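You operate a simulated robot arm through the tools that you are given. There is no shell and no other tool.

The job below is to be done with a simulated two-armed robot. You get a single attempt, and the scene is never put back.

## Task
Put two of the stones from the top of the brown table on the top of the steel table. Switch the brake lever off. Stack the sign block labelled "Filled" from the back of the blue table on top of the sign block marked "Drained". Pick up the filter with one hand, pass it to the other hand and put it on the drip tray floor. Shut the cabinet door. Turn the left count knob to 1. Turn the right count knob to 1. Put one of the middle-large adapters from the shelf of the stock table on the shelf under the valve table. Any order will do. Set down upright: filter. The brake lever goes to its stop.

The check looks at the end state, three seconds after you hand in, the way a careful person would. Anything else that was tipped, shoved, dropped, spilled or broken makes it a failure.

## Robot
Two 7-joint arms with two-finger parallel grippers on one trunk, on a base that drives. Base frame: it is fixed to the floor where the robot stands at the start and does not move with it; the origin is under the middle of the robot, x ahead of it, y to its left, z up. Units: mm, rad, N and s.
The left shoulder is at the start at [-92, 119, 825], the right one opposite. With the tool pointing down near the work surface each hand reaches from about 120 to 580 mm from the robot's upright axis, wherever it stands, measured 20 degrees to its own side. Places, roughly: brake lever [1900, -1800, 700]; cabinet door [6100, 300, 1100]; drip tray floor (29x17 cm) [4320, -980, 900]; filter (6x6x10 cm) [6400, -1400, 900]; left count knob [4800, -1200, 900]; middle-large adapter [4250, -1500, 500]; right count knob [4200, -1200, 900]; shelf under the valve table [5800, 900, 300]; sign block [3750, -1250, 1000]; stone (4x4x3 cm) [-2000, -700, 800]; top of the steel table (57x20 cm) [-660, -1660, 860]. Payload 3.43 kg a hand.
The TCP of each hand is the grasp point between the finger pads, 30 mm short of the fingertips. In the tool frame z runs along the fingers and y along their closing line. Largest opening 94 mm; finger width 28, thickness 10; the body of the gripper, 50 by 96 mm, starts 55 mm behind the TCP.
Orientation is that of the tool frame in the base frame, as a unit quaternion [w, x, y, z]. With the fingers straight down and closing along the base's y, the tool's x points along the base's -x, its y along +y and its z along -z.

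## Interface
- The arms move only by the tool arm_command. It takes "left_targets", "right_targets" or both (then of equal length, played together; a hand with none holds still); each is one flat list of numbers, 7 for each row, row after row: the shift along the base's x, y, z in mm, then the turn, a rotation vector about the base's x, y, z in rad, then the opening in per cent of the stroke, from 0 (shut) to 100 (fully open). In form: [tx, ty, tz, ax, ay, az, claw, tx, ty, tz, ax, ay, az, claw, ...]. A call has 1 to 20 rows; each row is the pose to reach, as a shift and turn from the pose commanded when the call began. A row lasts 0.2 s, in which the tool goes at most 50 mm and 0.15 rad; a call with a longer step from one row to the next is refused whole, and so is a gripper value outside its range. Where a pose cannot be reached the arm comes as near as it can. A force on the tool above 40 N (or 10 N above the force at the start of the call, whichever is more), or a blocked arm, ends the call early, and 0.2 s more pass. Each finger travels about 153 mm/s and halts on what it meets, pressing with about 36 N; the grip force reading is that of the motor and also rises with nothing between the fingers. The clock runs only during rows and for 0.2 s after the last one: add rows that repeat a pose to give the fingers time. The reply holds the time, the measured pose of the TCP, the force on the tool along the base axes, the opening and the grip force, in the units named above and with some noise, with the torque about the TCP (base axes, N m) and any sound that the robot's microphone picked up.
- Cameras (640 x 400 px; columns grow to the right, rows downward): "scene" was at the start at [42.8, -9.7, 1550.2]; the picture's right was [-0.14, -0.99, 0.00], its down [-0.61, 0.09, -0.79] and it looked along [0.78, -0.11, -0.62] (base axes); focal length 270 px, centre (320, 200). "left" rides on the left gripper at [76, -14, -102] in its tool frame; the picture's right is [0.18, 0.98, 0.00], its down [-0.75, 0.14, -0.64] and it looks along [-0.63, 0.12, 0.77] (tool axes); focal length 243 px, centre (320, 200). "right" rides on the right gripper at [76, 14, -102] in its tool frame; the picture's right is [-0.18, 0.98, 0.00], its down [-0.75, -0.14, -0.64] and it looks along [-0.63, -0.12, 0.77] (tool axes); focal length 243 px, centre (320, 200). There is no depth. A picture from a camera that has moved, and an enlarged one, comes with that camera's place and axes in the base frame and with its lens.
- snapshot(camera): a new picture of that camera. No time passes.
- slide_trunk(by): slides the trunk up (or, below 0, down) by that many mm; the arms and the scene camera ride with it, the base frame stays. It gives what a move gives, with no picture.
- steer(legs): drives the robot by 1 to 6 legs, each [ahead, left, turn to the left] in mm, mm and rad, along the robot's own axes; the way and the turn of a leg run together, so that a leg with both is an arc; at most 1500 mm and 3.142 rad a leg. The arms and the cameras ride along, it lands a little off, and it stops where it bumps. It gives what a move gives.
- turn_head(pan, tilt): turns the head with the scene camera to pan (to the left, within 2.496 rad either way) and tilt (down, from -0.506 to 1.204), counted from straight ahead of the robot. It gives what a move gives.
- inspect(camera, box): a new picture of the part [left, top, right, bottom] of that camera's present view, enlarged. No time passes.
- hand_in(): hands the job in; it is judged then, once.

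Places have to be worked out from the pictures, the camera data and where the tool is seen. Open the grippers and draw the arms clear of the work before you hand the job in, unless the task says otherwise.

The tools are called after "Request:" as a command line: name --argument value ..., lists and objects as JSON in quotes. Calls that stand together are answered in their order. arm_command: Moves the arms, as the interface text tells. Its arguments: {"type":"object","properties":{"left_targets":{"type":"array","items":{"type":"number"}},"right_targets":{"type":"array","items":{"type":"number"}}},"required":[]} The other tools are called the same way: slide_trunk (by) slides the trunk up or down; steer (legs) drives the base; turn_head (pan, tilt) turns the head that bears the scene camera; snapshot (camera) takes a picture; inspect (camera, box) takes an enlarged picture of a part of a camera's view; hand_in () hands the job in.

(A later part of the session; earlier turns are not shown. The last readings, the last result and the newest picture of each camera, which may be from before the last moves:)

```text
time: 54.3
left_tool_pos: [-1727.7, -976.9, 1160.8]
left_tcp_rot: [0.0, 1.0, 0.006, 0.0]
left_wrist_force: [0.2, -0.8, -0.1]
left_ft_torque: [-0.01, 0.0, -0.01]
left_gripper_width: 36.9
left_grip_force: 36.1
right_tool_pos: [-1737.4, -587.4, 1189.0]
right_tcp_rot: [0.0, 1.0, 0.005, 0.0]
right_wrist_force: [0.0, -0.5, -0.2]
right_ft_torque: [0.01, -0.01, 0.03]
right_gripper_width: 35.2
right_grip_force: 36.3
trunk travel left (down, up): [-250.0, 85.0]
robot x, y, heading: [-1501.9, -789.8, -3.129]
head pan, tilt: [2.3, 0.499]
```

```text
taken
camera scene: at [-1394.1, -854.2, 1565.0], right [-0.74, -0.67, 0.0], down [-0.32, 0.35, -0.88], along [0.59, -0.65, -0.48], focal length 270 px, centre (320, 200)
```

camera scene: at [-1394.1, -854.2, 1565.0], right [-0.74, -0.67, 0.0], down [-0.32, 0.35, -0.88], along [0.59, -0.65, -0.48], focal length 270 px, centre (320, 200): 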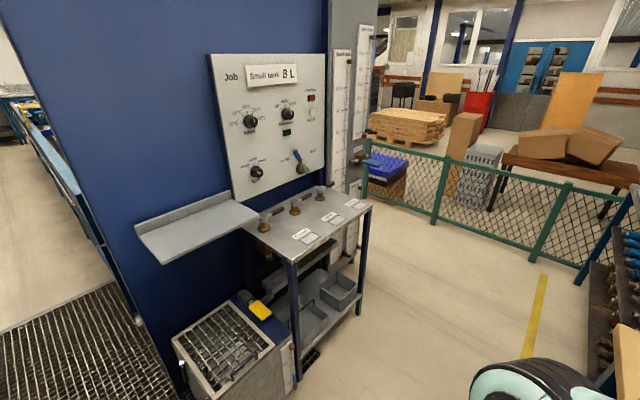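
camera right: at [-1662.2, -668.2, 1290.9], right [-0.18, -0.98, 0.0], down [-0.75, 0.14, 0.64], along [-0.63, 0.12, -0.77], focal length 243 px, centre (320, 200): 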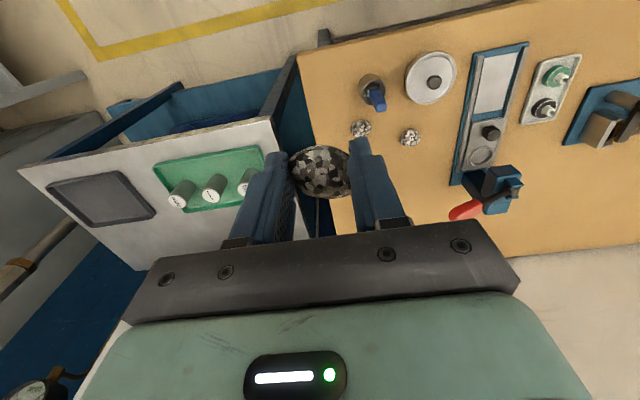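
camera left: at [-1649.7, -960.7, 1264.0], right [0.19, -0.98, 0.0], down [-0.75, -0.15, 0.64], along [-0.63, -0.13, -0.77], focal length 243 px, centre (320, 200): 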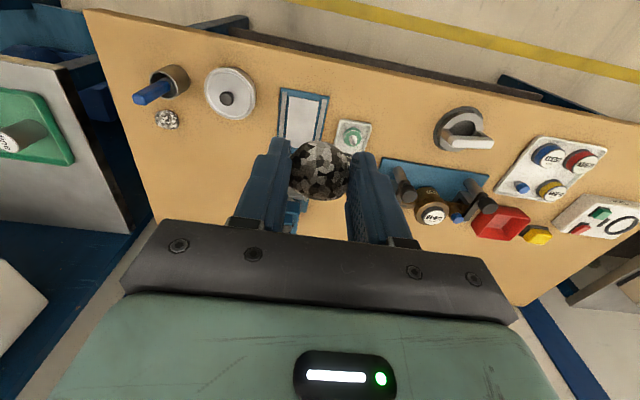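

The steel table (with three taps) has its front edge near x≈-775, from y≈-1366 to -1930. I back off, turn to face +x, and strafe right to stand in front of it.

Request:
steer --legs '[[-300, 0, 0], [0, 0, 3.12], [0, -430, 0], [0, -430, 0]]'

Request:
turn_head --pan 0 --tilt 0.7

Request:
snapshot --camera "scene"

```text
time: 71.6
left_tool_pos: [-967.7, -1473.3, 1160.4]
left_tcp_rot: [0.0, 0.0, 1.0, 0.001]
left_wrist_force: [-0.8, 0.2, 0.0]
left_ft_torque: [0.03, -0.01, -0.01]
left_gripper_width: 36.7
left_grip_force: 35.7
right_tool_pos: [-960.6, -1860.0, 1187.8]
right_tcp_rot: [0.0, 0.0, 1.0, 0.0]
right_wrist_force: [0.6, 0.4, -0.7]
right_ft_torque: [0.0, -0.03, -0.02]
right_gripper_width: 34.3
right_grip_force: 35.6
trunk travel left (down, up): [-250.0, 85.0]
robot x, y, heading: [-1192.3, -1658.3, -0.002]
head pan, tilt: [2.3, 0.499]
```

```text
time: 73.7
left_tool_pos: [-967.9, -1472.5, 1161.8]
left_tcp_rot: [0.0, 0.0, 1.0, -0.001]
left_wrist_force: [-0.6, -1.2, -0.4]
left_ft_torque: [-0.03, 0.02, -0.01]
left_gripper_width: 36.8
left_grip_force: 36.1
right_tool_pos: [-961.9, -1860.2, 1188.0]
right_tcp_rot: [0.0, 0.001, 1.0, 0.0]
right_wrist_force: [0.8, -0.6, -1.2]
right_ft_torque: [0.03, 0.0, 0.0]
right_gripper_width: 34.3
right_grip_force: 36.1
trunk travel left (down, up): [-250.0, 85.0]
robot x, y, heading: [-1196.0, -1656.6, -0.003]
head pan, tilt: [0.0, 0.7]
```

```text
taken
camera scene: at [-1154.1, -1653.5, 1547.2], right [0.0, -1.0, 0.0], down [-0.64, 0.0, -0.76], along [0.76, 0.0, -0.64], focal length 270 px, centre (320, 200)
```

scene: 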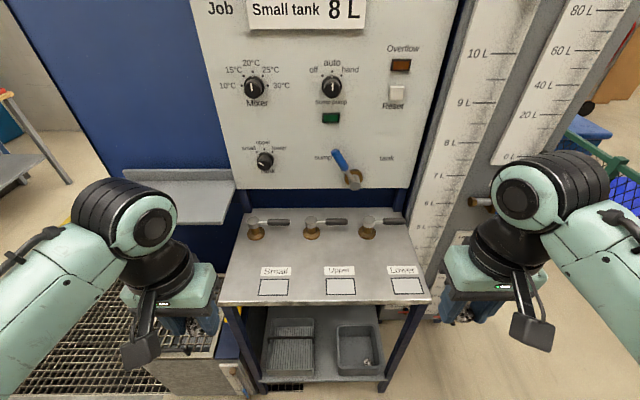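

I'm facing the steel table; the right gripper's width has crept from 36.1 to 34.3 mm, so I check how the stone sits in the right hand while moving 60 mm ahead and 55 right.

Request:
snapshot --camera "right"

Request:
steer --legs '[[60, -55, 0]]'

Request:
snapshot --camera "scene"

```text
taken
camera right: at [-1038.3, -1845.5, 1290.7], right [0.18, 0.98, 0.0], down [0.75, -0.14, 0.64], along [0.63, -0.12, -0.77], focal length 243 px, centre (320, 200)
```

right: 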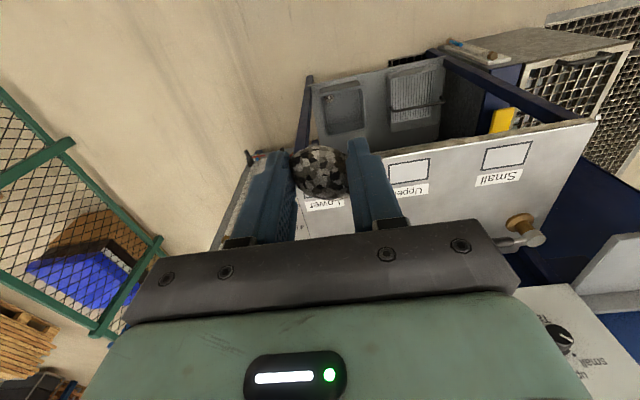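

```text
time: 74.9
left_tool_pos: [-907.1, -1526.2, 1160.8]
left_tcp_rot: [-0.001, 0.0, 1.0, 0.0]
left_wrist_force: [0.3, -0.5, -0.9]
left_ft_torque: [0.02, 0.01, 0.0]
left_gripper_width: 36.6
left_grip_force: 35.9
right_tool_pos: [-901.9, -1915.2, 1187.8]
right_tcp_rot: [0.0, 0.0, 1.0, 0.0]
right_wrist_force: [0.2, -0.4, -1.1]
right_ft_torque: [-0.02, 0.01, 0.04]
right_gripper_width: 34.2
right_grip_force: 35.3
trunk travel left (down, up): [-250.0, 85.0]
robot x, y, heading: [-1131.2, -1711.4, 0.003]
head pan, tilt: [0.0, 0.7]
```

```text
taken
camera scene: at [-1093.7, -1708.4, 1547.2], right [0.0, -1.0, 0.0], down [-0.64, 0.0, -0.76], along [0.76, 0.0, -0.64], focal length 270 px, centre (320, 200)
```

scene: 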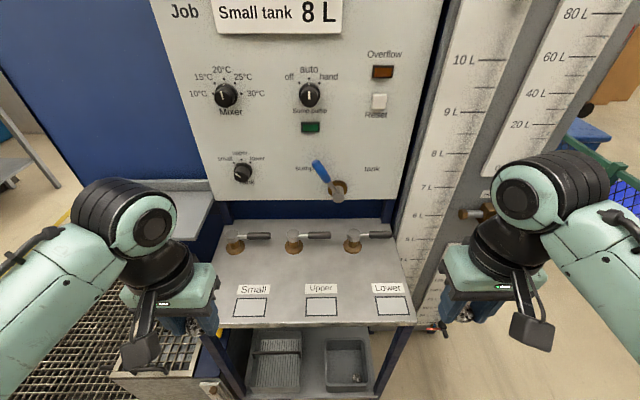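

The stone has rolled slightly but is held. I move both hands over the gaps between the label squares: left to (-700,-1614), right to (-700,-1807), at z≈960.

Request:
arm_command --left_targets '[26, -11, -25, 0, 0, 0, 0, 52, -22, -50, 0, 0, 0, 0, 78, -33, -75, 0, 0, 0, 0, 104, -44, -100, 0, 0, 0, 0, 130, -55, -125, 0, 0, 0, 0, 156, -66, -150, 0, 0, 0, 0, 182, -77, -175, 0, 0, 0, 0, 207, -88, -200, 0, 0, 0, 0]' --right_targets '[25, 13, -28, 0, 0, 0, 0, 50, 27, -57, 0, 0, 0, 0, 75, 40, -85, 0, 0, 0, 0, 100, 54, -114, 0, 0, 0, 0, 125, 67, -142, 0, 0, 0, 0, 150, 81, -171, 0, 0, 0, 0, 176, 94, -200, 0, 0, 0, 0, 202, 108, -228, 0, 0, 0, 0]'

Request:
snapshot --camera "left"

Request:
snapshot --camera "right"

Request:
snapshot --camera "scene"

```text
time: 76.7
left_tool_pos: [-696.1, -1612.5, 959.9]
left_tcp_rot: [0.0, 0.0, 1.0, 0.0]
left_wrist_force: [0.0, 0.4, -1.3]
left_ft_torque: [0.01, 0.0, 0.01]
left_gripper_width: 36.4
left_grip_force: 35.2
right_tool_pos: [-695.8, -1809.8, 958.8]
right_tcp_rot: [-0.001, 0.002, 1.0, 0.0]
right_wrist_force: [0.5, 0.8, -1.0]
right_ft_torque: [0.01, 0.02, 0.01]
right_gripper_width: 34.4
right_grip_force: 35.9
trunk travel left (down, up): [-250.0, 85.0]
robot x, y, heading: [-1135.1, -1711.5, -0.0]
head pan, tilt: [0.0, 0.7]
```

```text
taken
camera left: at [-773.1, -1625.8, 1062.4], right [-0.18, 0.98, 0.0], down [0.75, 0.14, 0.64], along [0.63, 0.12, -0.77], focal length 243 px, centre (320, 200)
```

left: 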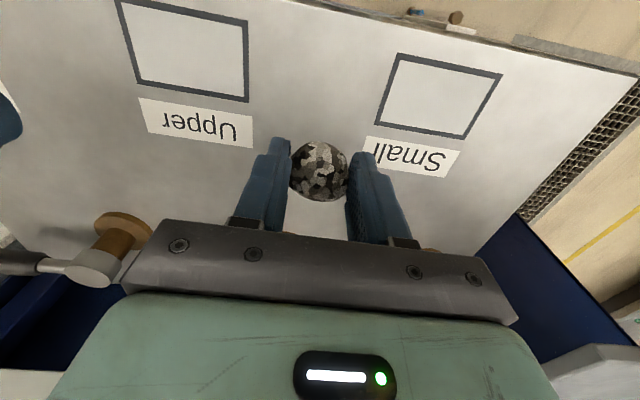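

```text
taken
camera right: at [-773.1, -1794.3, 1060.5], right [0.19, 0.98, 0.0], down [0.75, -0.14, 0.64], along [0.63, -0.12, -0.77], focal length 243 px, centre (320, 200)
```

right: 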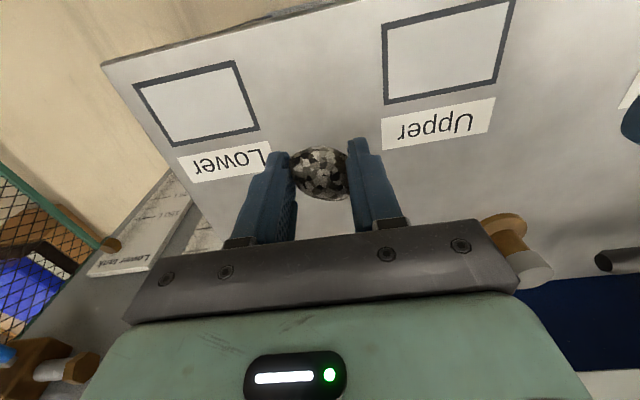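

```text
taken
camera scene: at [-1091.9, -1708.0, 1547.2], right [0.0, -1.0, 0.0], down [-0.65, 0.0, -0.76], along [0.76, 0.0, -0.65], focal length 270 px, centre (320, 200)
```

scene: 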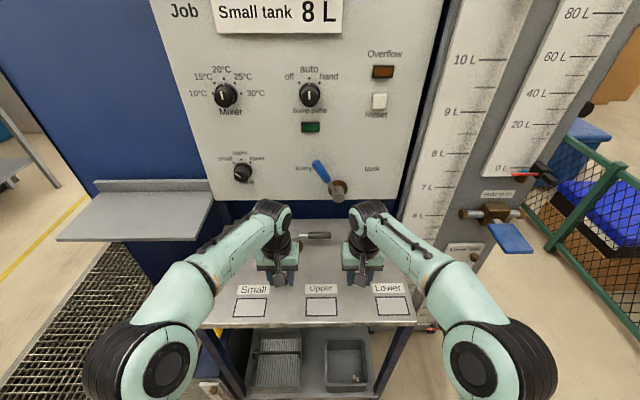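

Two-camera triangulation of the "Upper" label gives table top z≈862. I lower both stones to TCP z≈900 and read the forces.

Request:
arm_command --left_targets '[0, 0, -30, 0, 0, 0, 0, 0, 0, -50, 0, 0, 0, 0, 0, 0, -58, 0, 0, 0, 0, 0, 0, -60, 0, 0, 0, 0]' --right_targets '[0, 0, -30, 0, 0, 0, 0, 0, 0, -50, 0, 0, 0, 0, 0, 0, -58, 0, 0, 0, 0, 0, 0, -60, 0, 0, 0, 0]'

Request:
snapshot --camera "left"

Request:
snapshot --camera "right"

```text
time: 77.7
left_tool_pos: [-698.8, -1614.5, 903.0]
left_tcp_rot: [0.001, 0.001, 1.0, 0.0]
left_wrist_force: [-0.1, -0.4, -0.8]
left_ft_torque: [-0.01, -0.01, -0.01]
left_gripper_width: 36.9
left_grip_force: 35.7
right_tool_pos: [-699.2, -1808.0, 901.8]
right_tcp_rot: [0.0, 0.0, 1.0, 0.0]
right_wrist_force: [-0.1, 0.3, -0.8]
right_ft_torque: [-0.01, 0.02, 0.01]
right_gripper_width: 34.1
right_grip_force: 36.0
trunk travel left (down, up): [-250.0, 85.0]
robot x, y, heading: [-1136.7, -1708.3, 0.001]
head pan, tilt: [0.0, 0.7]
```

```text
taken
camera left: at [-775.8, -1627.0, 1005.4], right [-0.18, 0.98, 0.0], down [0.75, 0.14, 0.64], along [0.63, 0.12, -0.77], focal length 243 px, centre (320, 200)
```

left: 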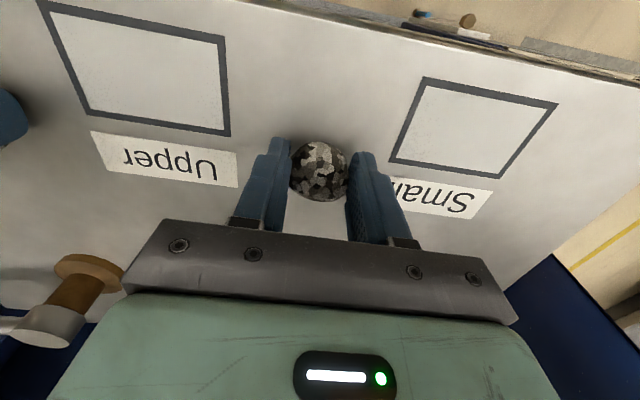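

```text
taken
camera right: at [-776.7, -1793.3, 1002.4], right [0.18, 0.98, 0.0], down [0.75, -0.14, 0.64], along [0.63, -0.12, -0.77], focal length 243 px, centre (320, 200)
```

right: 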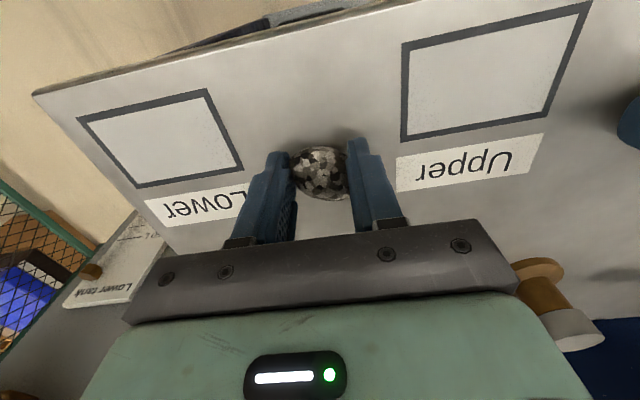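

No contact yet. I lower 5 mm more in small steps.

Request:
arm_command --left_targets '[0, 0, -2, 0, 0, 0, 0, 0, 0, -3, 0, 0, 0, 0, 0, 0, -4, 0, 0, 0, 0, 0, 0, -5, 0, 0, 0, 0]' --right_targets '[0, 0, -2, 0, 0, 0, 0, 0, 0, -3, 0, 0, 0, 0, 0, 0, -4, 0, 0, 0, 0, 0, 0, -5, 0, 0, 0, 0]'

```text
time: 78.7
left_tool_pos: [-700.2, -1615.0, 898.2]
left_tcp_rot: [0.002, 0.0, 1.0, 0.0]
left_wrist_force: [1.6, 1.8, 13.6]
left_ft_torque: [0.04, -0.05, 0.02]
left_gripper_width: 36.8
left_grip_force: 36.1
right_tool_pos: [-699.9, -1807.7, 897.7]
right_tcp_rot: [0.002, 0.001, 1.0, 0.001]
right_wrist_force: [4.8, -4.9, 15.2]
right_ft_torque: [-0.17, -0.18, -0.02]
right_gripper_width: 34.3
right_grip_force: 36.0
trunk travel left (down, up): [-250.0, 85.0]
robot x, y, heading: [-1133.3, -1712.5, 0.002]
head pan, tilt: [0.0, 0.7]
```

Both stones touch the table (≈14 N). I back off half a millimetre, open both grippers and lift straight up.

Request:
arm_command --left_targets '[0, 0, 0.7, 0, 0, 0, 0, 0, 0, 0.7, 0, 0, 0, 25, 0, 0, 0.7, 0, 0, 0, 60, 0, 0, 0.7, 0, 0, 0, 90, 0, 0, 10, 0, 0, 0, 90, 0, 0, 40, 0, 0, 0, 90, 0, 0, 80, 0, 0, 0, 90]' --right_targets '[0, 0, 0.7, 0, 0, 0, 0, 0, 0, 0.7, 0, 0, 0, 25, 0, 0, 0.7, 0, 0, 0, 60, 0, 0, 0.7, 0, 0, 0, 90, 0, 0, 10, 0, 0, 0, 90, 0, 0, 40, 0, 0, 0, 90, 0, 0, 80, 0, 0, 0, 90]'

Request:
snapshot --camera "left"

Request:
snapshot --camera "right"

```text
time: 80.3
left_tool_pos: [-698.3, -1612.0, 978.0]
left_tcp_rot: [0.0, 0.0, 1.0, 0.0]
left_wrist_force: [-0.1, -0.7, -0.8]
left_ft_torque: [0.01, 0.02, 0.02]
left_gripper_width: 84.5
left_grip_force: 0.0
right_tool_pos: [-702.3, -1805.2, 975.3]
right_tcp_rot: [0.0, 0.0, 1.0, -0.001]
right_wrist_force: [0.0, -0.6, 1.4]
right_ft_torque: [-0.01, -0.02, 0.01]
right_gripper_width: 84.6
right_grip_force: 0.0
trunk travel left (down, up): [-250.0, 85.0]
robot x, y, heading: [-1134.7, -1709.6, -0.001]
head pan, tilt: [0.0, 0.7]
```

```text
taken
camera left: at [-775.4, -1624.2, 1080.8], right [-0.18, 0.98, 0.0], down [0.75, 0.14, 0.64], along [0.63, 0.12, -0.77], focal length 243 px, centre (320, 200)
```

left: 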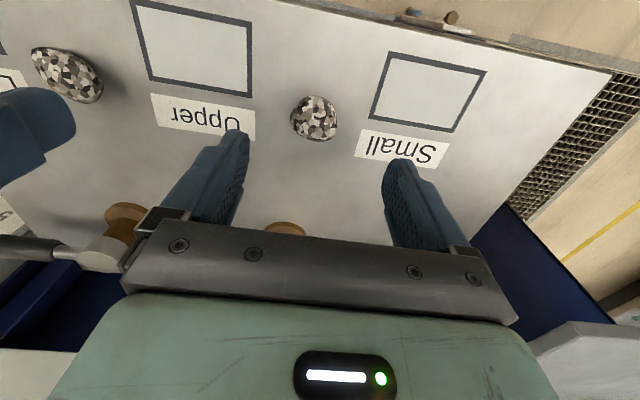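

```text
taken
camera right: at [-778.5, -1791.4, 1076.7], right [0.18, 0.98, 0.0], down [0.75, -0.14, 0.64], along [0.63, -0.12, -0.77], focal length 243 px, centre (320, 200)
```

right: 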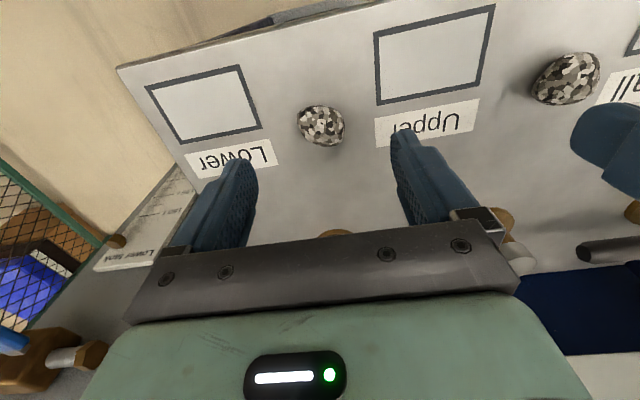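

Two stones now rest on the steel table. I lift and retract both arms, then back away and return to the main aisle.

Request:
arm_command --left_targets '[-15, 5, 45, 0, 0, 0, 100, -40, 15, 85, 0, 0, 0, 100, -75, 30, 115, 0, 0, 0, 100, -110, 45, 145, 0, 0, 0, 100, -145, 60, 175, 0, 0, 0, 100, -180, 75, 200, 0, 0, 0, 100, -210, 90, 220, 0, 0, 0, 100]' --right_targets '[-15, -5, 45, 0, 0, 0, 100, -40, -15, 85, 0, 0, 0, 100, -75, -30, 115, 0, 0, 0, 100, -110, -45, 145, 0, 0, 0, 100, -145, -60, 175, 0, 0, 0, 100, -180, -75, 200, 0, 0, 0, 100, -210, -90, 220, 0, 0, 0, 100]'

Request:
steer --legs '[[-65, 0, 0], [0, 850, 0], [0, 700, 0]]'

Request:
snapshot --camera "scene"

```text
time: 81.9
left_tool_pos: [-911.0, -1523.3, 1195.5]
left_tcp_rot: [-0.001, -0.001, 1.0, 0.0]
left_wrist_force: [-0.3, 0.0, 0.2]
left_ft_torque: [0.02, -0.01, -0.02]
left_gripper_width: 94.0
left_grip_force: 0.0
right_tool_pos: [-910.7, -1898.1, 1195.0]
right_tcp_rot: [0.0, 0.0, 1.0, 0.0]
right_wrist_force: [0.6, -0.4, 0.1]
right_ft_torque: [-0.01, -0.05, -0.02]
right_gripper_width: 93.9
right_grip_force: 0.1
trunk travel left (down, up): [-250.0, 85.0]
robot x, y, heading: [-1137.0, -1709.8, 0.002]
head pan, tilt: [0.0, 0.7]
```

```text
time: 96.4
left_tool_pos: [-976.8, 15.9, 1194.1]
left_tcp_rot: [0.0, -0.003, 1.0, 0.0]
left_wrist_force: [-0.8, -0.6, 0.7]
left_ft_torque: [0.0, 0.0, 0.03]
left_gripper_width: 93.8
left_grip_force: 0.1
right_tool_pos: [-973.9, -357.2, 1194.5]
right_tcp_rot: [0.0, -0.004, 1.0, -0.001]
right_wrist_force: [0.5, -0.4, -0.5]
right_ft_torque: [0.0, 0.01, 0.01]
right_gripper_width: 94.0
right_grip_force: 0.0
trunk travel left (down, up): [-250.0, 85.0]
robot x, y, heading: [-1203.1, -174.0, 0.003]
head pan, tilt: [0.0, 0.7]
```

```text
taken
camera scene: at [-1159.9, -170.6, 1547.2], right [0.01, -1.0, 0.0], down [-0.64, 0.0, -0.76], along [0.76, 0.01, -0.64], focal length 270 px, centre (320, 200)
```

scene: 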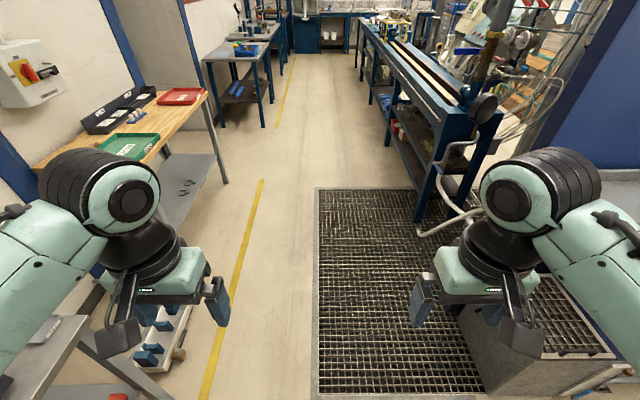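

The aisle is clear between the yellow line (y≈370) and the bench (y≈-600). I drive ahead along y≈-130.

Request:
steer --legs '[[1500, 40, 0], [1200, 0, 0]]'

Request:
turn_head --pan -0.8 --tilt 0.4

Request:
snapshot --camera "scene"

Request:
turn_head --pan 0 --tilt 0.4

Request:
snapshot --camera "scene"

```text
refused: leg 1 is longer than a leg can be; nothing moved
```

```text
time: 97.5
left_tool_pos: [-975.9, 16.5, 1196.2]
left_tcp_rot: [0.001, -0.004, 1.0, 0.001]
left_wrist_force: [0.8, -0.1, 0.6]
left_ft_torque: [-0.01, 0.01, -0.01]
left_gripper_width: 94.0
left_grip_force: 0.1
right_tool_pos: [-973.7, -358.1, 1194.6]
right_tcp_rot: [0.0, -0.004, 1.0, 0.0]
right_wrist_force: [-0.6, 0.5, -0.3]
right_ft_torque: [0.01, -0.04, 0.02]
right_gripper_width: 94.1
right_grip_force: 0.1
trunk travel left (down, up): [-250.0, 85.0]
robot x, y, heading: [-1203.9, -174.0, 0.007]
head pan, tilt: [-0.799, 0.4]
```

```text
taken
camera scene: at [-1179.7, -237.1, 1574.1], right [-0.71, -0.7, 0.0], down [-0.27, 0.28, -0.92], along [0.65, -0.66, -0.39], focal length 270 px, centre (320, 200)
```

scene: 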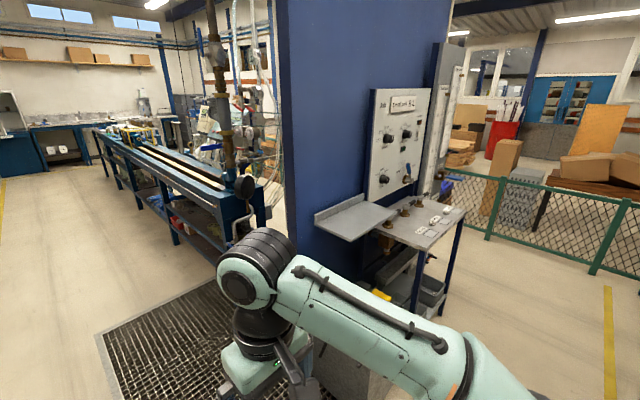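

```text
time: 98.7
left_tool_pos: [-977.0, 15.0, 1194.1]
left_tcp_rot: [0.0, -0.003, 1.0, 0.0]
left_wrist_force: [-0.7, 0.0, -0.5]
left_ft_torque: [0.01, 0.01, 0.03]
left_gripper_width: 94.1
left_grip_force: 0.1
right_tool_pos: [-975.9, -359.7, 1195.8]
right_tcp_rot: [0.0, -0.003, 1.0, 0.0]
right_wrist_force: [-0.5, -0.2, 0.3]
right_ft_torque: [0.02, -0.01, 0.0]
right_gripper_width: 94.0
right_grip_force: 0.1
trunk travel left (down, up): [-250.0, 85.0]
robot x, y, heading: [-1205.7, -174.0, 0.013]
head pan, tilt: [0.0, 0.4]
```

```text
taken
camera scene: at [-1152.2, -170.7, 1574.1], right [0.01, -1.0, 0.0], down [-0.39, 0.0, -0.92], along [0.92, 0.01, -0.39], focal length 270 px, centre (320, 200)
```

scene: 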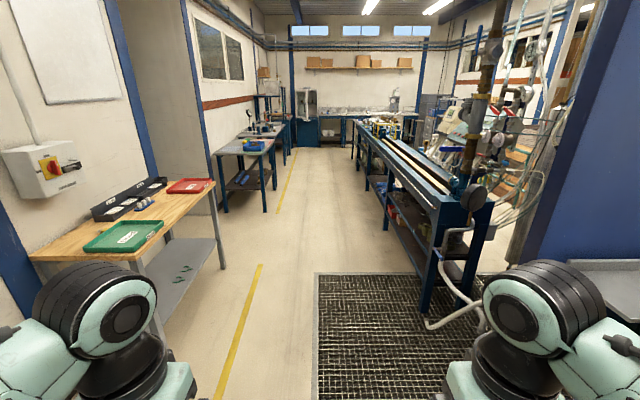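

The leg was just over 1500 mm long; I retry with shorter legs.

Request:
steer --legs '[[1400, 30, 0], [1300, 0, 0]]'

Request:
snapshot --camera "scene"

Request:
turn_head --pan -0.9 --tilt 0.4

Request:
snapshot --camera "scene"

```text
time: 111.8
left_tool_pos: [1714.4, 148.3, 1194.8]
left_tcp_rot: [0.001, -0.021, 1.0, 0.0]
left_wrist_force: [0.7, 0.1, -0.1]
left_ft_torque: [0.0, -0.04, 0.04]
left_gripper_width: 93.8
left_grip_force: 0.0
right_tool_pos: [1729.0, -226.5, 1196.1]
right_tcp_rot: [0.0, -0.021, 1.0, 0.0]
right_wrist_force: [0.0, 0.4, 0.3]
right_ft_torque: [0.0, 0.01, 0.02]
right_gripper_width: 93.7
right_grip_force: 0.0
trunk travel left (down, up): [-250.0, 85.0]
robot x, y, heading: [1494.4, -49.8, 0.04]
head pan, tilt: [0.0, 0.4]
```

```text
taken
camera scene: at [1545.9, -44.0, 1574.1], right [0.04, -1.0, 0.0], down [-0.39, -0.02, -0.92], along [0.92, 0.04, -0.39], focal length 270 px, centre (320, 200)
```

scene: 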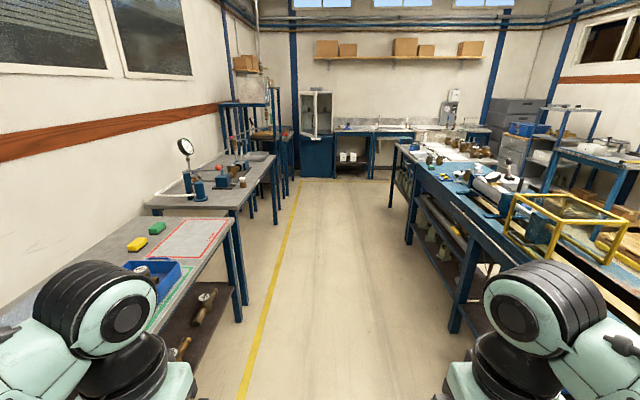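

```text
time: 113.0
left_tool_pos: [1714.5, 148.8, 1196.3]
left_tcp_rot: [0.0, -0.021, 1.0, 0.0]
left_wrist_force: [0.9, 0.3, 0.9]
left_ft_torque: [0.01, 0.03, 0.01]
left_gripper_width: 94.0
left_grip_force: 0.0
right_tool_pos: [1729.8, -224.9, 1195.2]
right_tcp_rot: [0.0, -0.021, 1.0, 0.0]
right_wrist_force: [0.1, 0.3, -0.1]
right_ft_torque: [0.0, -0.01, -0.02]
right_gripper_width: 93.9
right_grip_force: 0.1
trunk travel left (down, up): [-250.0, 85.0]
robot x, y, heading: [1497.5, -48.5, 0.041]
head pan, tilt: [-0.901, 0.4]
```

```text
taken
camera scene: at [1513.8, -118.0, 1574.1], right [-0.76, -0.65, 0.0], down [-0.25, 0.29, -0.92], along [0.6, -0.7, -0.39], focal length 270 px, centre (320, 200)
```

scene: 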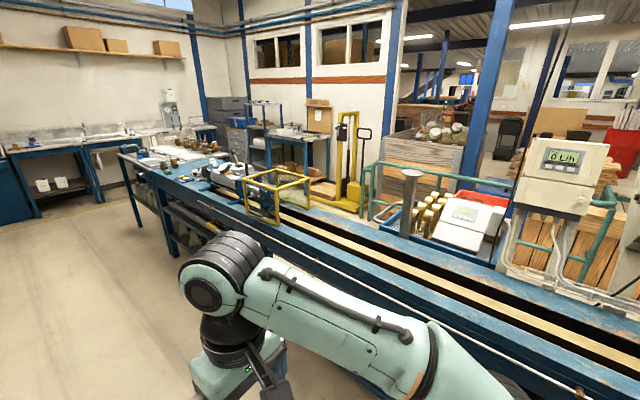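

The brake lever should project near image (443,234). I zoom in there, and on the bench far end.

Request:
inspect --camera "scene" --box '[340, 130, 540, 290]'

Request:
inspect --camera "scene" --box '[100, 100, 360, 262]'

```text
2.50 times, centred on (440, 210) of scene
camera zoom: at [1513.8, -118.0, 1574.1], right [-0.76, -0.65, 0.0], down [-0.25, 0.29, -0.92], along [0.6, -0.7, -0.39], focal length 675 px, centre (20, 175)
```

zoom: 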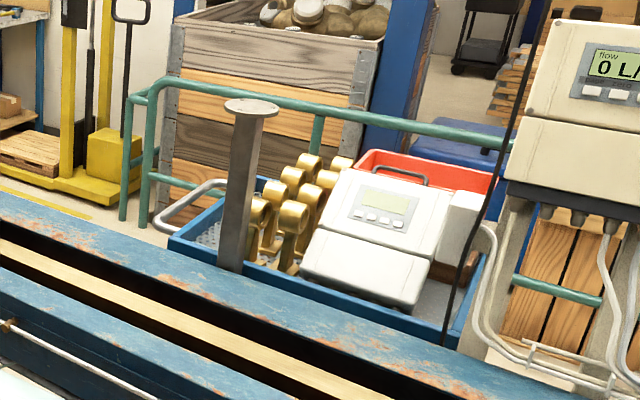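

```text
2.46 times, centred on (230, 181) of scene
camera zoom: at [1513.8, -118.0, 1574.1], right [-0.76, -0.65, 0.0], down [-0.25, 0.29, -0.92], along [0.6, -0.7, -0.39], focal length 665 px, centre (542, 247)
```

zoom: 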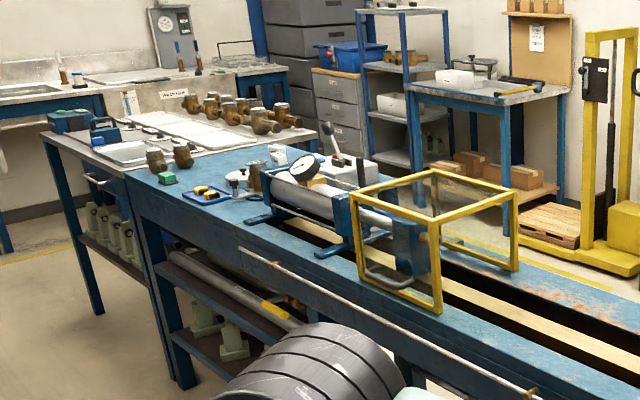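

The lever must be on the blue cart behind the bench. I continue down the aisle and look for a way around the bench end.

Request:
steer --legs '[[0, 0, -0.04], [1450, -60, 0]]'

Request:
turn_head --pan -0.5 --tilt 0.4

Request:
snapshot --camera "scene"

Request:
turn_head --pan -1.5 --tilt 0.5

Request:
snapshot --camera "scene"

Request:
turn_head --pan 0.3 --tilt 0.4

Request:
snapshot --camera "scene"

```text
time: 120.6
left_tool_pos: [3165.5, 83.5, 1194.9]
left_tcp_rot: [0.0, -0.001, 1.0, -0.001]
left_wrist_force: [0.2, -0.6, -0.2]
left_ft_torque: [0.01, 0.0, 0.04]
left_gripper_width: 94.0
left_grip_force: 0.1
right_tool_pos: [3166.2, -289.5, 1194.6]
right_tcp_rot: [0.001, -0.001, 1.0, 0.0]
right_wrist_force: [-0.5, 0.6, -0.1]
right_ft_torque: [0.01, 0.0, 0.0]
right_gripper_width: 94.1
right_grip_force: 0.0
trunk travel left (down, up): [-250.0, 85.0]
robot x, y, heading: [2937.7, -103.6, 0.009]
head pan, tilt: [-0.901, 0.4]
```

```text
time: 121.4
left_tool_pos: [3165.6, 83.5, 1194.8]
left_tcp_rot: [0.0, -0.001, 1.0, 0.001]
left_wrist_force: [0.8, -0.2, 0.4]
left_ft_torque: [0.04, -0.04, 0.0]
left_gripper_width: 94.0
left_grip_force: 0.1
right_tool_pos: [3167.7, -290.3, 1195.1]
right_tcp_rot: [0.0, -0.001, 1.0, 0.0]
right_wrist_force: [0.6, -0.2, 0.5]
right_ft_torque: [-0.01, -0.01, 0.0]
right_gripper_width: 93.9
right_grip_force: 0.2
trunk travel left (down, up): [-250.0, 85.0]
robot x, y, heading: [2941.0, -104.3, 0.003]
head pan, tilt: [-0.499, 0.4]
```

```text
taken
camera scene: at [2977.9, -146.1, 1574.1], right [-0.48, -0.88, 0.0], down [-0.34, 0.19, -0.92], along [0.81, -0.44, -0.39], focal length 270 px, centre (320, 200)
```

scene: 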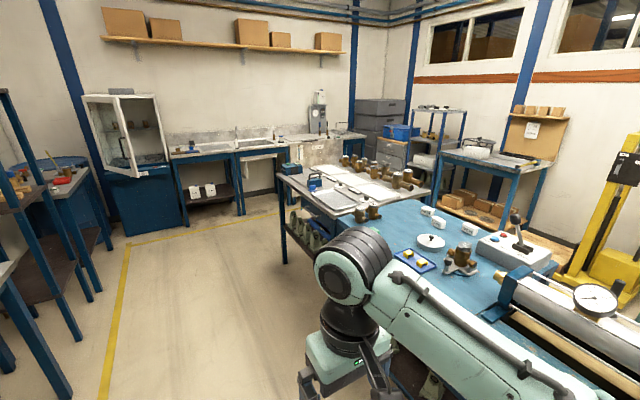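

```text
time: 122.7
left_tool_pos: [3164.9, 83.8, 1195.2]
left_tcp_rot: [0.0, -0.001, 1.0, 0.0]
left_wrist_force: [-0.3, -0.4, -0.5]
left_ft_torque: [0.02, 0.0, 0.0]
left_gripper_width: 93.8
left_grip_force: 0.0
right_tool_pos: [3166.8, -291.1, 1195.0]
right_tcp_rot: [0.001, -0.001, 1.0, 0.0]
right_wrist_force: [0.2, -0.6, 0.0]
right_ft_torque: [-0.01, -0.02, -0.02]
right_gripper_width: 93.9
right_grip_force: 0.0
trunk travel left (down, up): [-250.0, 85.0]
robot x, y, heading: [2941.5, -104.0, -0.001]
head pan, tilt: [-1.499, 0.499]
```

```text
taken
camera scene: at [2903.4, -192.6, 1565.0], right [-1.0, -0.08, 0.0], down [-0.04, 0.48, -0.88], along [0.07, -0.88, -0.48], focal length 270 px, centre (320, 200)
```

scene: 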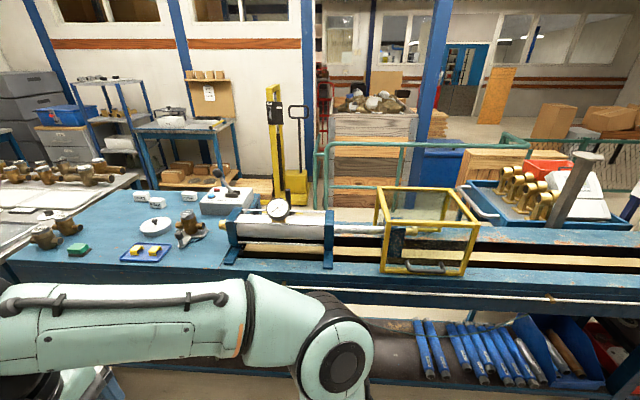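

```text
time: 124.5
left_tool_pos: [3164.9, 85.2, 1194.4]
left_tcp_rot: [0.0, -0.002, 1.0, 0.0]
left_wrist_force: [0.1, -0.1, 0.7]
left_ft_torque: [0.0, -0.03, -0.01]
left_gripper_width: 93.9
left_grip_force: 0.0
right_tool_pos: [3166.9, -289.6, 1195.7]
right_tcp_rot: [0.0, -0.001, 1.0, 0.0]
right_wrist_force: [-0.3, -0.9, -0.7]
right_ft_torque: [0.01, 0.01, 0.0]
right_gripper_width: 94.1
right_grip_force: 0.0
trunk travel left (down, up): [-250.0, 85.0]
robot x, y, heading: [2941.2, -105.2, 0.001]
head pan, tilt: [0.3, 0.4]
```

```text
taken
camera scene: at [2984.9, -74.3, 1574.1], right [0.3, -0.95, 0.0], down [-0.37, -0.12, -0.92], along [0.88, 0.27, -0.39], focal length 270 px, centre (320, 200)
```

scene: 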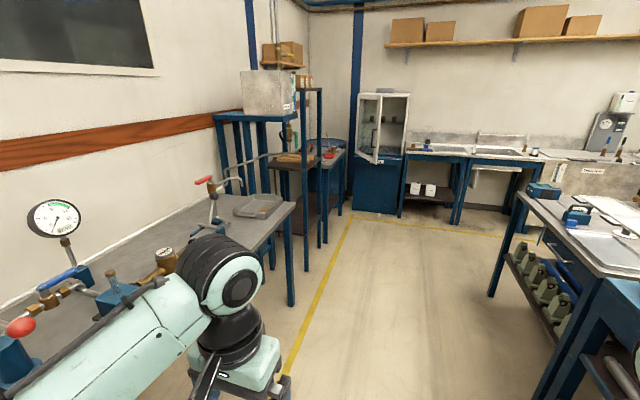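

I see the sign blocks on the blue table's back, the stock table with adapters beyond, the open cabinet door at the far wall. I drive on to about x=3900, closer to the right side, and look right.

Request:
steer --legs '[[950, -150, 0]]'

Request:
turn_head --pan -1.57 --tilt 0.6

Request:
snapshot --camera "scene"

Request:
turn_head --pan -0.8 --tilt 0.5

Request:
snapshot --camera "scene"

```text
time: 129.6
left_tool_pos: [4136.2, -46.1, 1195.5]
left_tcp_rot: [0.0, -0.013, 1.0, 0.0]
left_wrist_force: [0.4, 0.7, -0.5]
left_ft_torque: [-0.02, -0.01, -0.02]
left_gripper_width: 94.0
left_grip_force: 0.0
right_tool_pos: [4147.6, -421.0, 1195.0]
right_tcp_rot: [0.0, -0.013, 1.0, 0.0]
right_wrist_force: [0.1, 0.4, 0.9]
right_ft_torque: [-0.01, -0.01, 0.01]
right_gripper_width: 94.3
right_grip_force: 0.0
trunk travel left (down, up): [-250.0, 85.0]
robot x, y, heading: [3912.0, -239.6, 0.025]
head pan, tilt: [0.3, 0.4]
```

```text
time: 131.5
left_tool_pos: [4136.3, -46.6, 1194.6]
left_tcp_rot: [0.0, -0.014, 1.0, 0.0]
left_wrist_force: [-0.8, -0.2, 0.7]
left_ft_torque: [-0.02, -0.01, 0.01]
left_gripper_width: 93.8
left_grip_force: 0.1
right_tool_pos: [4146.4, -420.2, 1195.2]
right_tcp_rot: [0.0, -0.013, 1.0, 0.0]
right_wrist_force: [0.4, 0.6, -0.2]
right_ft_torque: [0.0, -0.03, -0.01]
right_gripper_width: 93.8
right_grip_force: 0.1
trunk travel left (down, up): [-250.0, 85.0]
robot x, y, heading: [3914.8, -241.8, 0.027]
head pan, tilt: [-1.571, 0.6]
```

```text
taken
camera scene: at [3874.5, -326.5, 1555.9], right [-1.0, -0.03, 0.0], down [-0.02, 0.56, -0.83], along [0.02, -0.82, -0.56], focal length 270 px, centre (320, 200)
```

scene: 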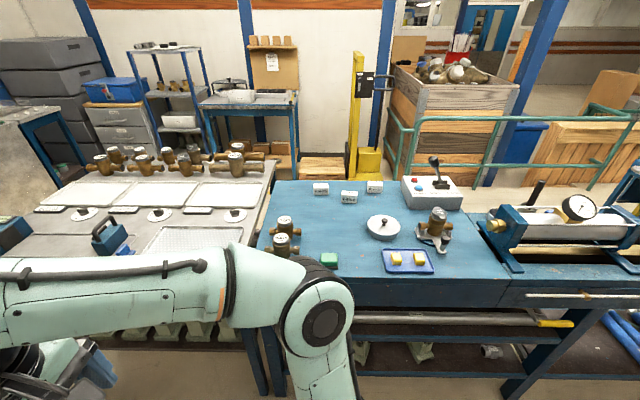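

```text
time: 132.6
left_tool_pos: [4135.6, -46.9, 1195.8]
left_tcp_rot: [0.0, -0.013, 1.0, 0.0]
left_wrist_force: [-0.4, 0.0, -0.1]
left_ft_torque: [0.0, 0.01, -0.04]
left_gripper_width: 93.9
left_grip_force: 0.1
right_tool_pos: [4146.4, -421.4, 1195.1]
right_tcp_rot: [0.0, -0.013, 1.0, 0.0]
right_wrist_force: [0.1, -0.8, -0.3]
right_ft_torque: [0.01, 0.0, 0.02]
right_gripper_width: 94.1
right_grip_force: 0.0
trunk travel left (down, up): [-250.0, 85.0]
robot x, y, heading: [3915.2, -236.0, 0.029]
head pan, tilt: [-0.799, 0.499]
```

```text
taken
camera scene: at [3937.2, -301.7, 1564.9], right [-0.7, -0.72, 0.0], down [-0.34, 0.33, -0.88], along [0.63, -0.61, -0.48], focal length 270 px, centre (320, 200)
```

scene: 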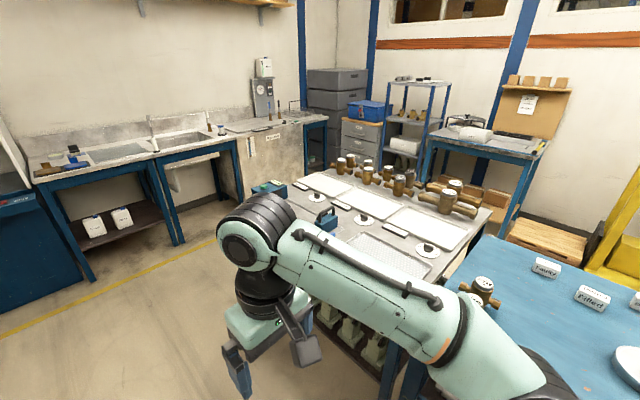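

The blue table shows three sign blocks at its back; the stock table has the drip tray grid and three knobs. I turn the robot to face −y and look at the tables squarely.

Request:
steer --legs '[[250, 60, 0], [0, 0, -1.598]]'

Request:
turn_head --pan 0 --tilt 0.7

Request:
snapshot --camera "scene"

```text
time: 138.3
left_tool_pos: [4357.2, -398.0, 1194.3]
left_tcp_rot: [0.0, 0.706, 0.708, 0.0]
left_wrist_force: [-0.3, -0.8, 0.2]
left_ft_torque: [-0.02, -0.02, 0.01]
left_gripper_width: 93.8
left_grip_force: 0.1
right_tool_pos: [3983.6, -398.8, 1194.5]
right_tcp_rot: [0.0, 0.706, 0.708, 0.0]
right_wrist_force: [-0.4, 0.5, -0.7]
right_ft_torque: [0.02, -0.01, -0.01]
right_gripper_width: 94.0
right_grip_force: 0.0
trunk travel left (down, up): [-250.0, 85.0]
robot x, y, heading: [4171.4, -167.4, -1.571]
head pan, tilt: [-0.799, 0.499]
```

```text
time: 139.5
left_tool_pos: [4357.8, -398.1, 1194.5]
left_tcp_rot: [0.0, 0.706, 0.708, 0.0]
left_wrist_force: [0.3, -0.6, 0.5]
left_ft_torque: [0.0, 0.02, 0.01]
left_gripper_width: 94.1
left_grip_force: 0.1
right_tool_pos: [3983.0, -399.7, 1195.2]
right_tcp_rot: [0.0, 0.706, 0.708, 0.0]
right_wrist_force: [0.2, 0.5, -0.1]
right_ft_torque: [-0.01, 0.01, 0.01]
right_gripper_width: 94.2
right_grip_force: 0.0
trunk travel left (down, up): [-250.0, 85.0]
robot x, y, heading: [4168.1, -170.2, -1.565]
head pan, tilt: [0.0, 0.7]
```

```text
taken
camera scene: at [4171.0, -211.0, 1547.2], right [-1.0, 0.0, 0.0], down [0.0, 0.64, -0.77], along [0.0, -0.77, -0.64], focal length 270 px, centre (320, 200)
```

scene: 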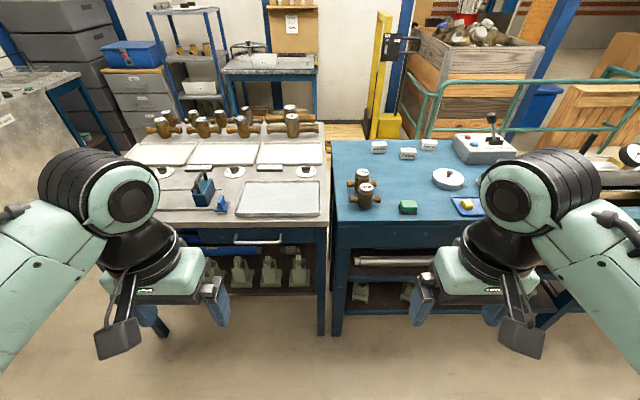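

Clear view now. I zoom in on the stock table and on the blue table.

Request:
inspect --camera "scene" --box '[120, 100, 340, 237]'

Request:
inspect --camera "scene" --box '[330, 110, 540, 241]'

Request:
inspect --camera "scene" --box '[140, 210, 340, 335]'

```text
2.91 times, centred on (230, 168) of scene
camera zoom: at [4171.0, -211.0, 1547.2], right [-1.0, 0.0, 0.0], down [0.0, 0.64, -0.77], along [0.0, -0.77, -0.64], focal length 786 px, centre (582, 292)
```

zoom: 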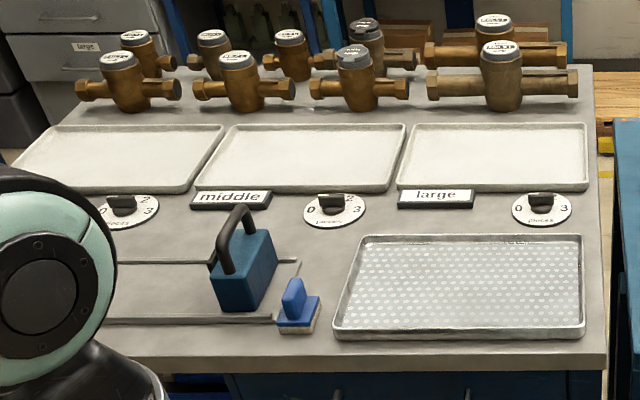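

```text
3.05 times, centred on (435, 176) of scene
camera zoom: at [4171.0, -211.0, 1547.2], right [-1.0, 0.0, 0.0], down [0.0, 0.64, -0.77], along [0.0, -0.77, -0.64], focal length 823 px, centre (-30, 275)
```

zoom: 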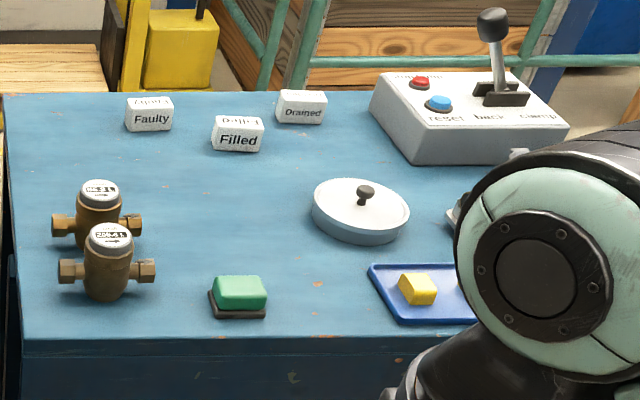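

```text
3.20 times, centred on (240, 272) of scene
camera zoom: at [4171.0, -211.0, 1547.2], right [-1.0, 0.0, 0.0], down [0.0, 0.64, -0.77], along [0.0, -0.77, -0.64], focal length 864 px, centre (576, -32)
```

zoom: 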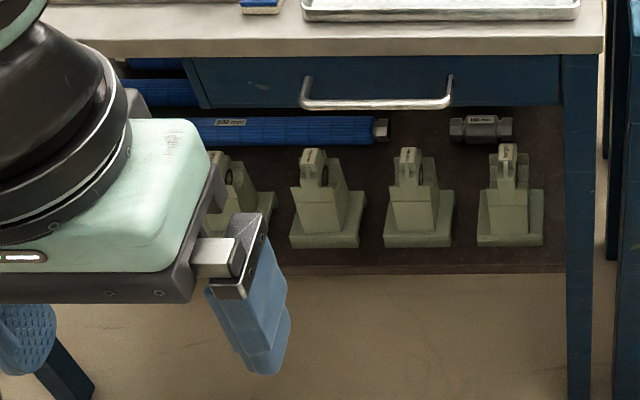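

I see sign blocks "Faulty", "Filled", "Drained", and green-grey adapters on the stock shelf. To read the adapters' labels I slide the trunk down and look at the shelf.

Request:
slide_trunk --by -250

Request:
turn_head --pan 0.3 --tilt 0.7

Request:
snapshot --camera "scene"

```text
time: 142.1
left_tool_pos: [4358.7, -398.3, 945.1]
left_tcp_rot: [0.0, 0.706, 0.708, 0.0]
left_wrist_force: [0.0, 0.0, -0.5]
left_ft_torque: [-0.02, 0.02, -0.02]
left_gripper_width: 93.9
left_grip_force: 0.0
right_tool_pos: [3983.8, -399.9, 945.1]
right_tcp_rot: [0.0, 0.706, 0.708, 0.0]
right_wrist_force: [0.6, 0.7, -0.6]
right_ft_torque: [-0.01, 0.01, 0.02]
right_gripper_width: 94.2
right_grip_force: 0.0
trunk travel left (down, up): [0.0, 335.0]
robot x, y, heading: [4170.4, -170.5, -1.568]
head pan, tilt: [0.0, 0.7]
```

```text
time: 142.8
left_tool_pos: [4358.0, -398.4, 944.8]
left_tcp_rot: [0.0, 0.707, 0.708, 0.001]
left_wrist_force: [0.5, -1.0, -0.5]
left_ft_torque: [0.01, -0.01, 0.01]
left_gripper_width: 94.1
left_grip_force: 0.0
right_tool_pos: [3982.0, -398.5, 945.1]
right_tcp_rot: [0.0, 0.707, 0.708, 0.0]
right_wrist_force: [0.4, 1.0, 1.3]
right_ft_torque: [0.04, -0.03, 0.01]
right_gripper_width: 94.0
right_grip_force: 0.1
trunk travel left (down, up): [0.0, 335.0]
robot x, y, heading: [4169.3, -170.9, -1.567]
head pan, tilt: [0.3, 0.7]
```

```text
taken
camera scene: at [4196.2, -256.1, 1296.8], right [-0.95, -0.3, 0.0], down [-0.19, 0.62, -0.76], along [0.23, -0.73, -0.64], focal length 270 px, centre (320, 200)
```

scene: 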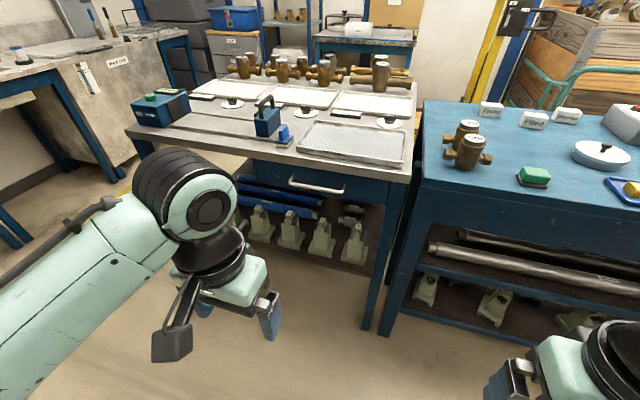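

Request:
inspect --camera "scene" --box '[220, 160, 400, 272]'

Request:
inspect --camera "scene" --box '[400, 220, 600, 345]'

```text
3.56 times, centred on (310, 216) of scene
camera zoom: at [4196.2, -256.1, 1296.8], right [-0.95, -0.3, 0.0], down [-0.19, 0.62, -0.76], along [0.23, -0.73, -0.64], focal length 960 px, centre (356, 143)
```

zoom: 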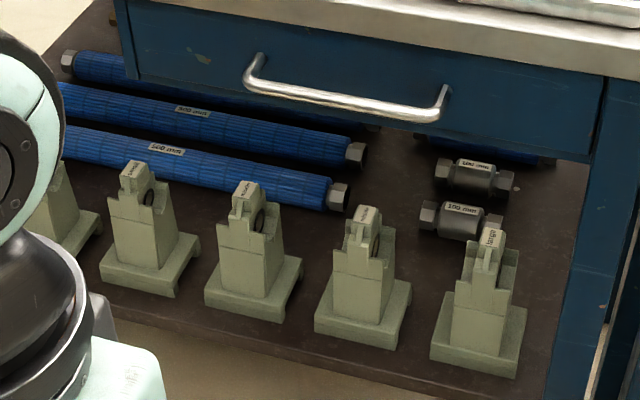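

```text
3.20 times, centred on (500, 282) of scene
camera zoom: at [4196.2, -256.1, 1296.8], right [-0.95, -0.3, 0.0], down [-0.19, 0.62, -0.76], along [0.23, -0.73, -0.64], focal length 864 px, centre (-256, -64)
```

zoom: 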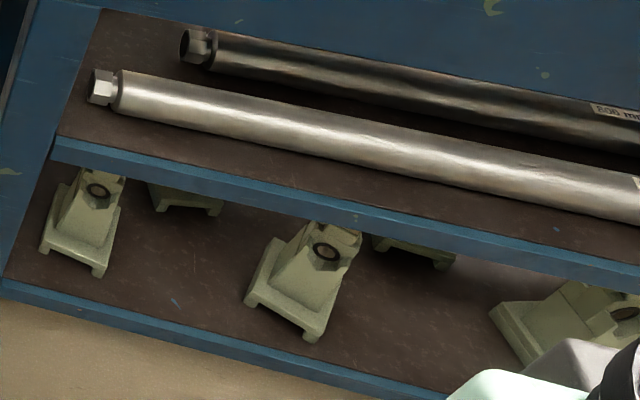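

The green pieces carry small labels on top. I zoom further on each.

Request:
inspect --camera "scene" --box '[230, 195, 310, 245]'

Request:
inspect --camera "scene" --box '[300, 200, 380, 250]'

Request:
inspect --camera "scene" --box '[320, 190, 390, 234]'

```text
8.00 times, centred on (270, 220) of scene
camera zoom: at [4196.2, -256.1, 1296.8], right [-0.95, -0.3, 0.0], down [-0.19, 0.62, -0.76], along [0.23, -0.73, -0.64], focal length 2161 px, centre (720, 40)
```

zoom: 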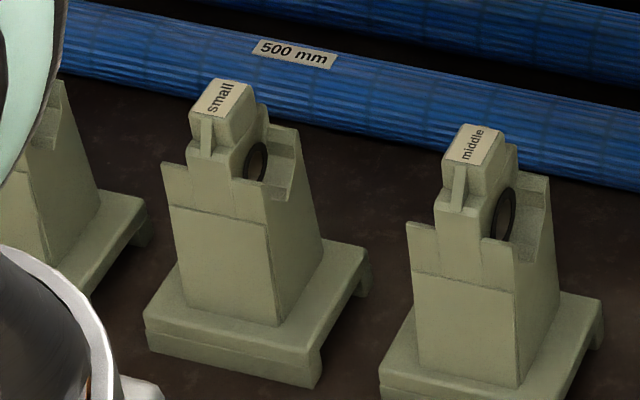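

```text
8.00 times, centred on (340, 225) of scene
camera zoom: at [4196.2, -256.1, 1296.8], right [-0.95, -0.3, 0.0], down [-0.19, 0.62, -0.76], along [0.23, -0.73, -0.64], focal length 2161 px, centre (160, 0)
```

zoom: 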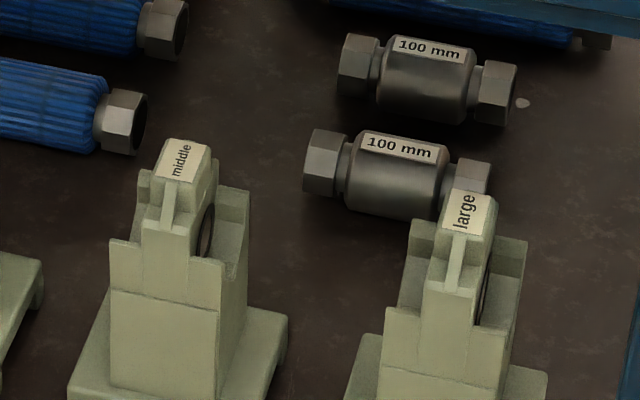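

```text
9.09 times, centred on (355, 212) of scene
camera zoom: at [4196.2, -256.1, 1296.8], right [-0.95, -0.3, 0.0], down [-0.19, 0.62, -0.76], along [0.23, -0.73, -0.64], focal length 2456 px, centre (2, 91)
```

zoom: 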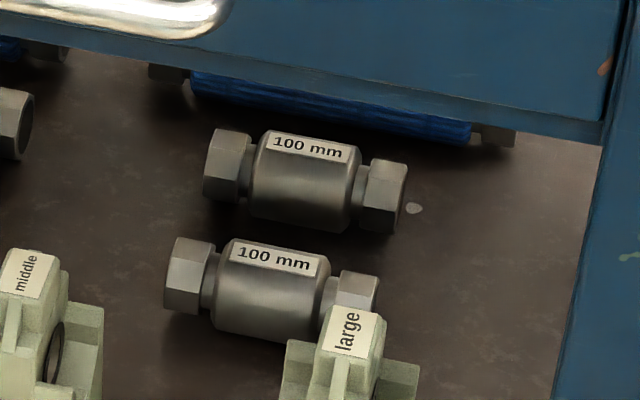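

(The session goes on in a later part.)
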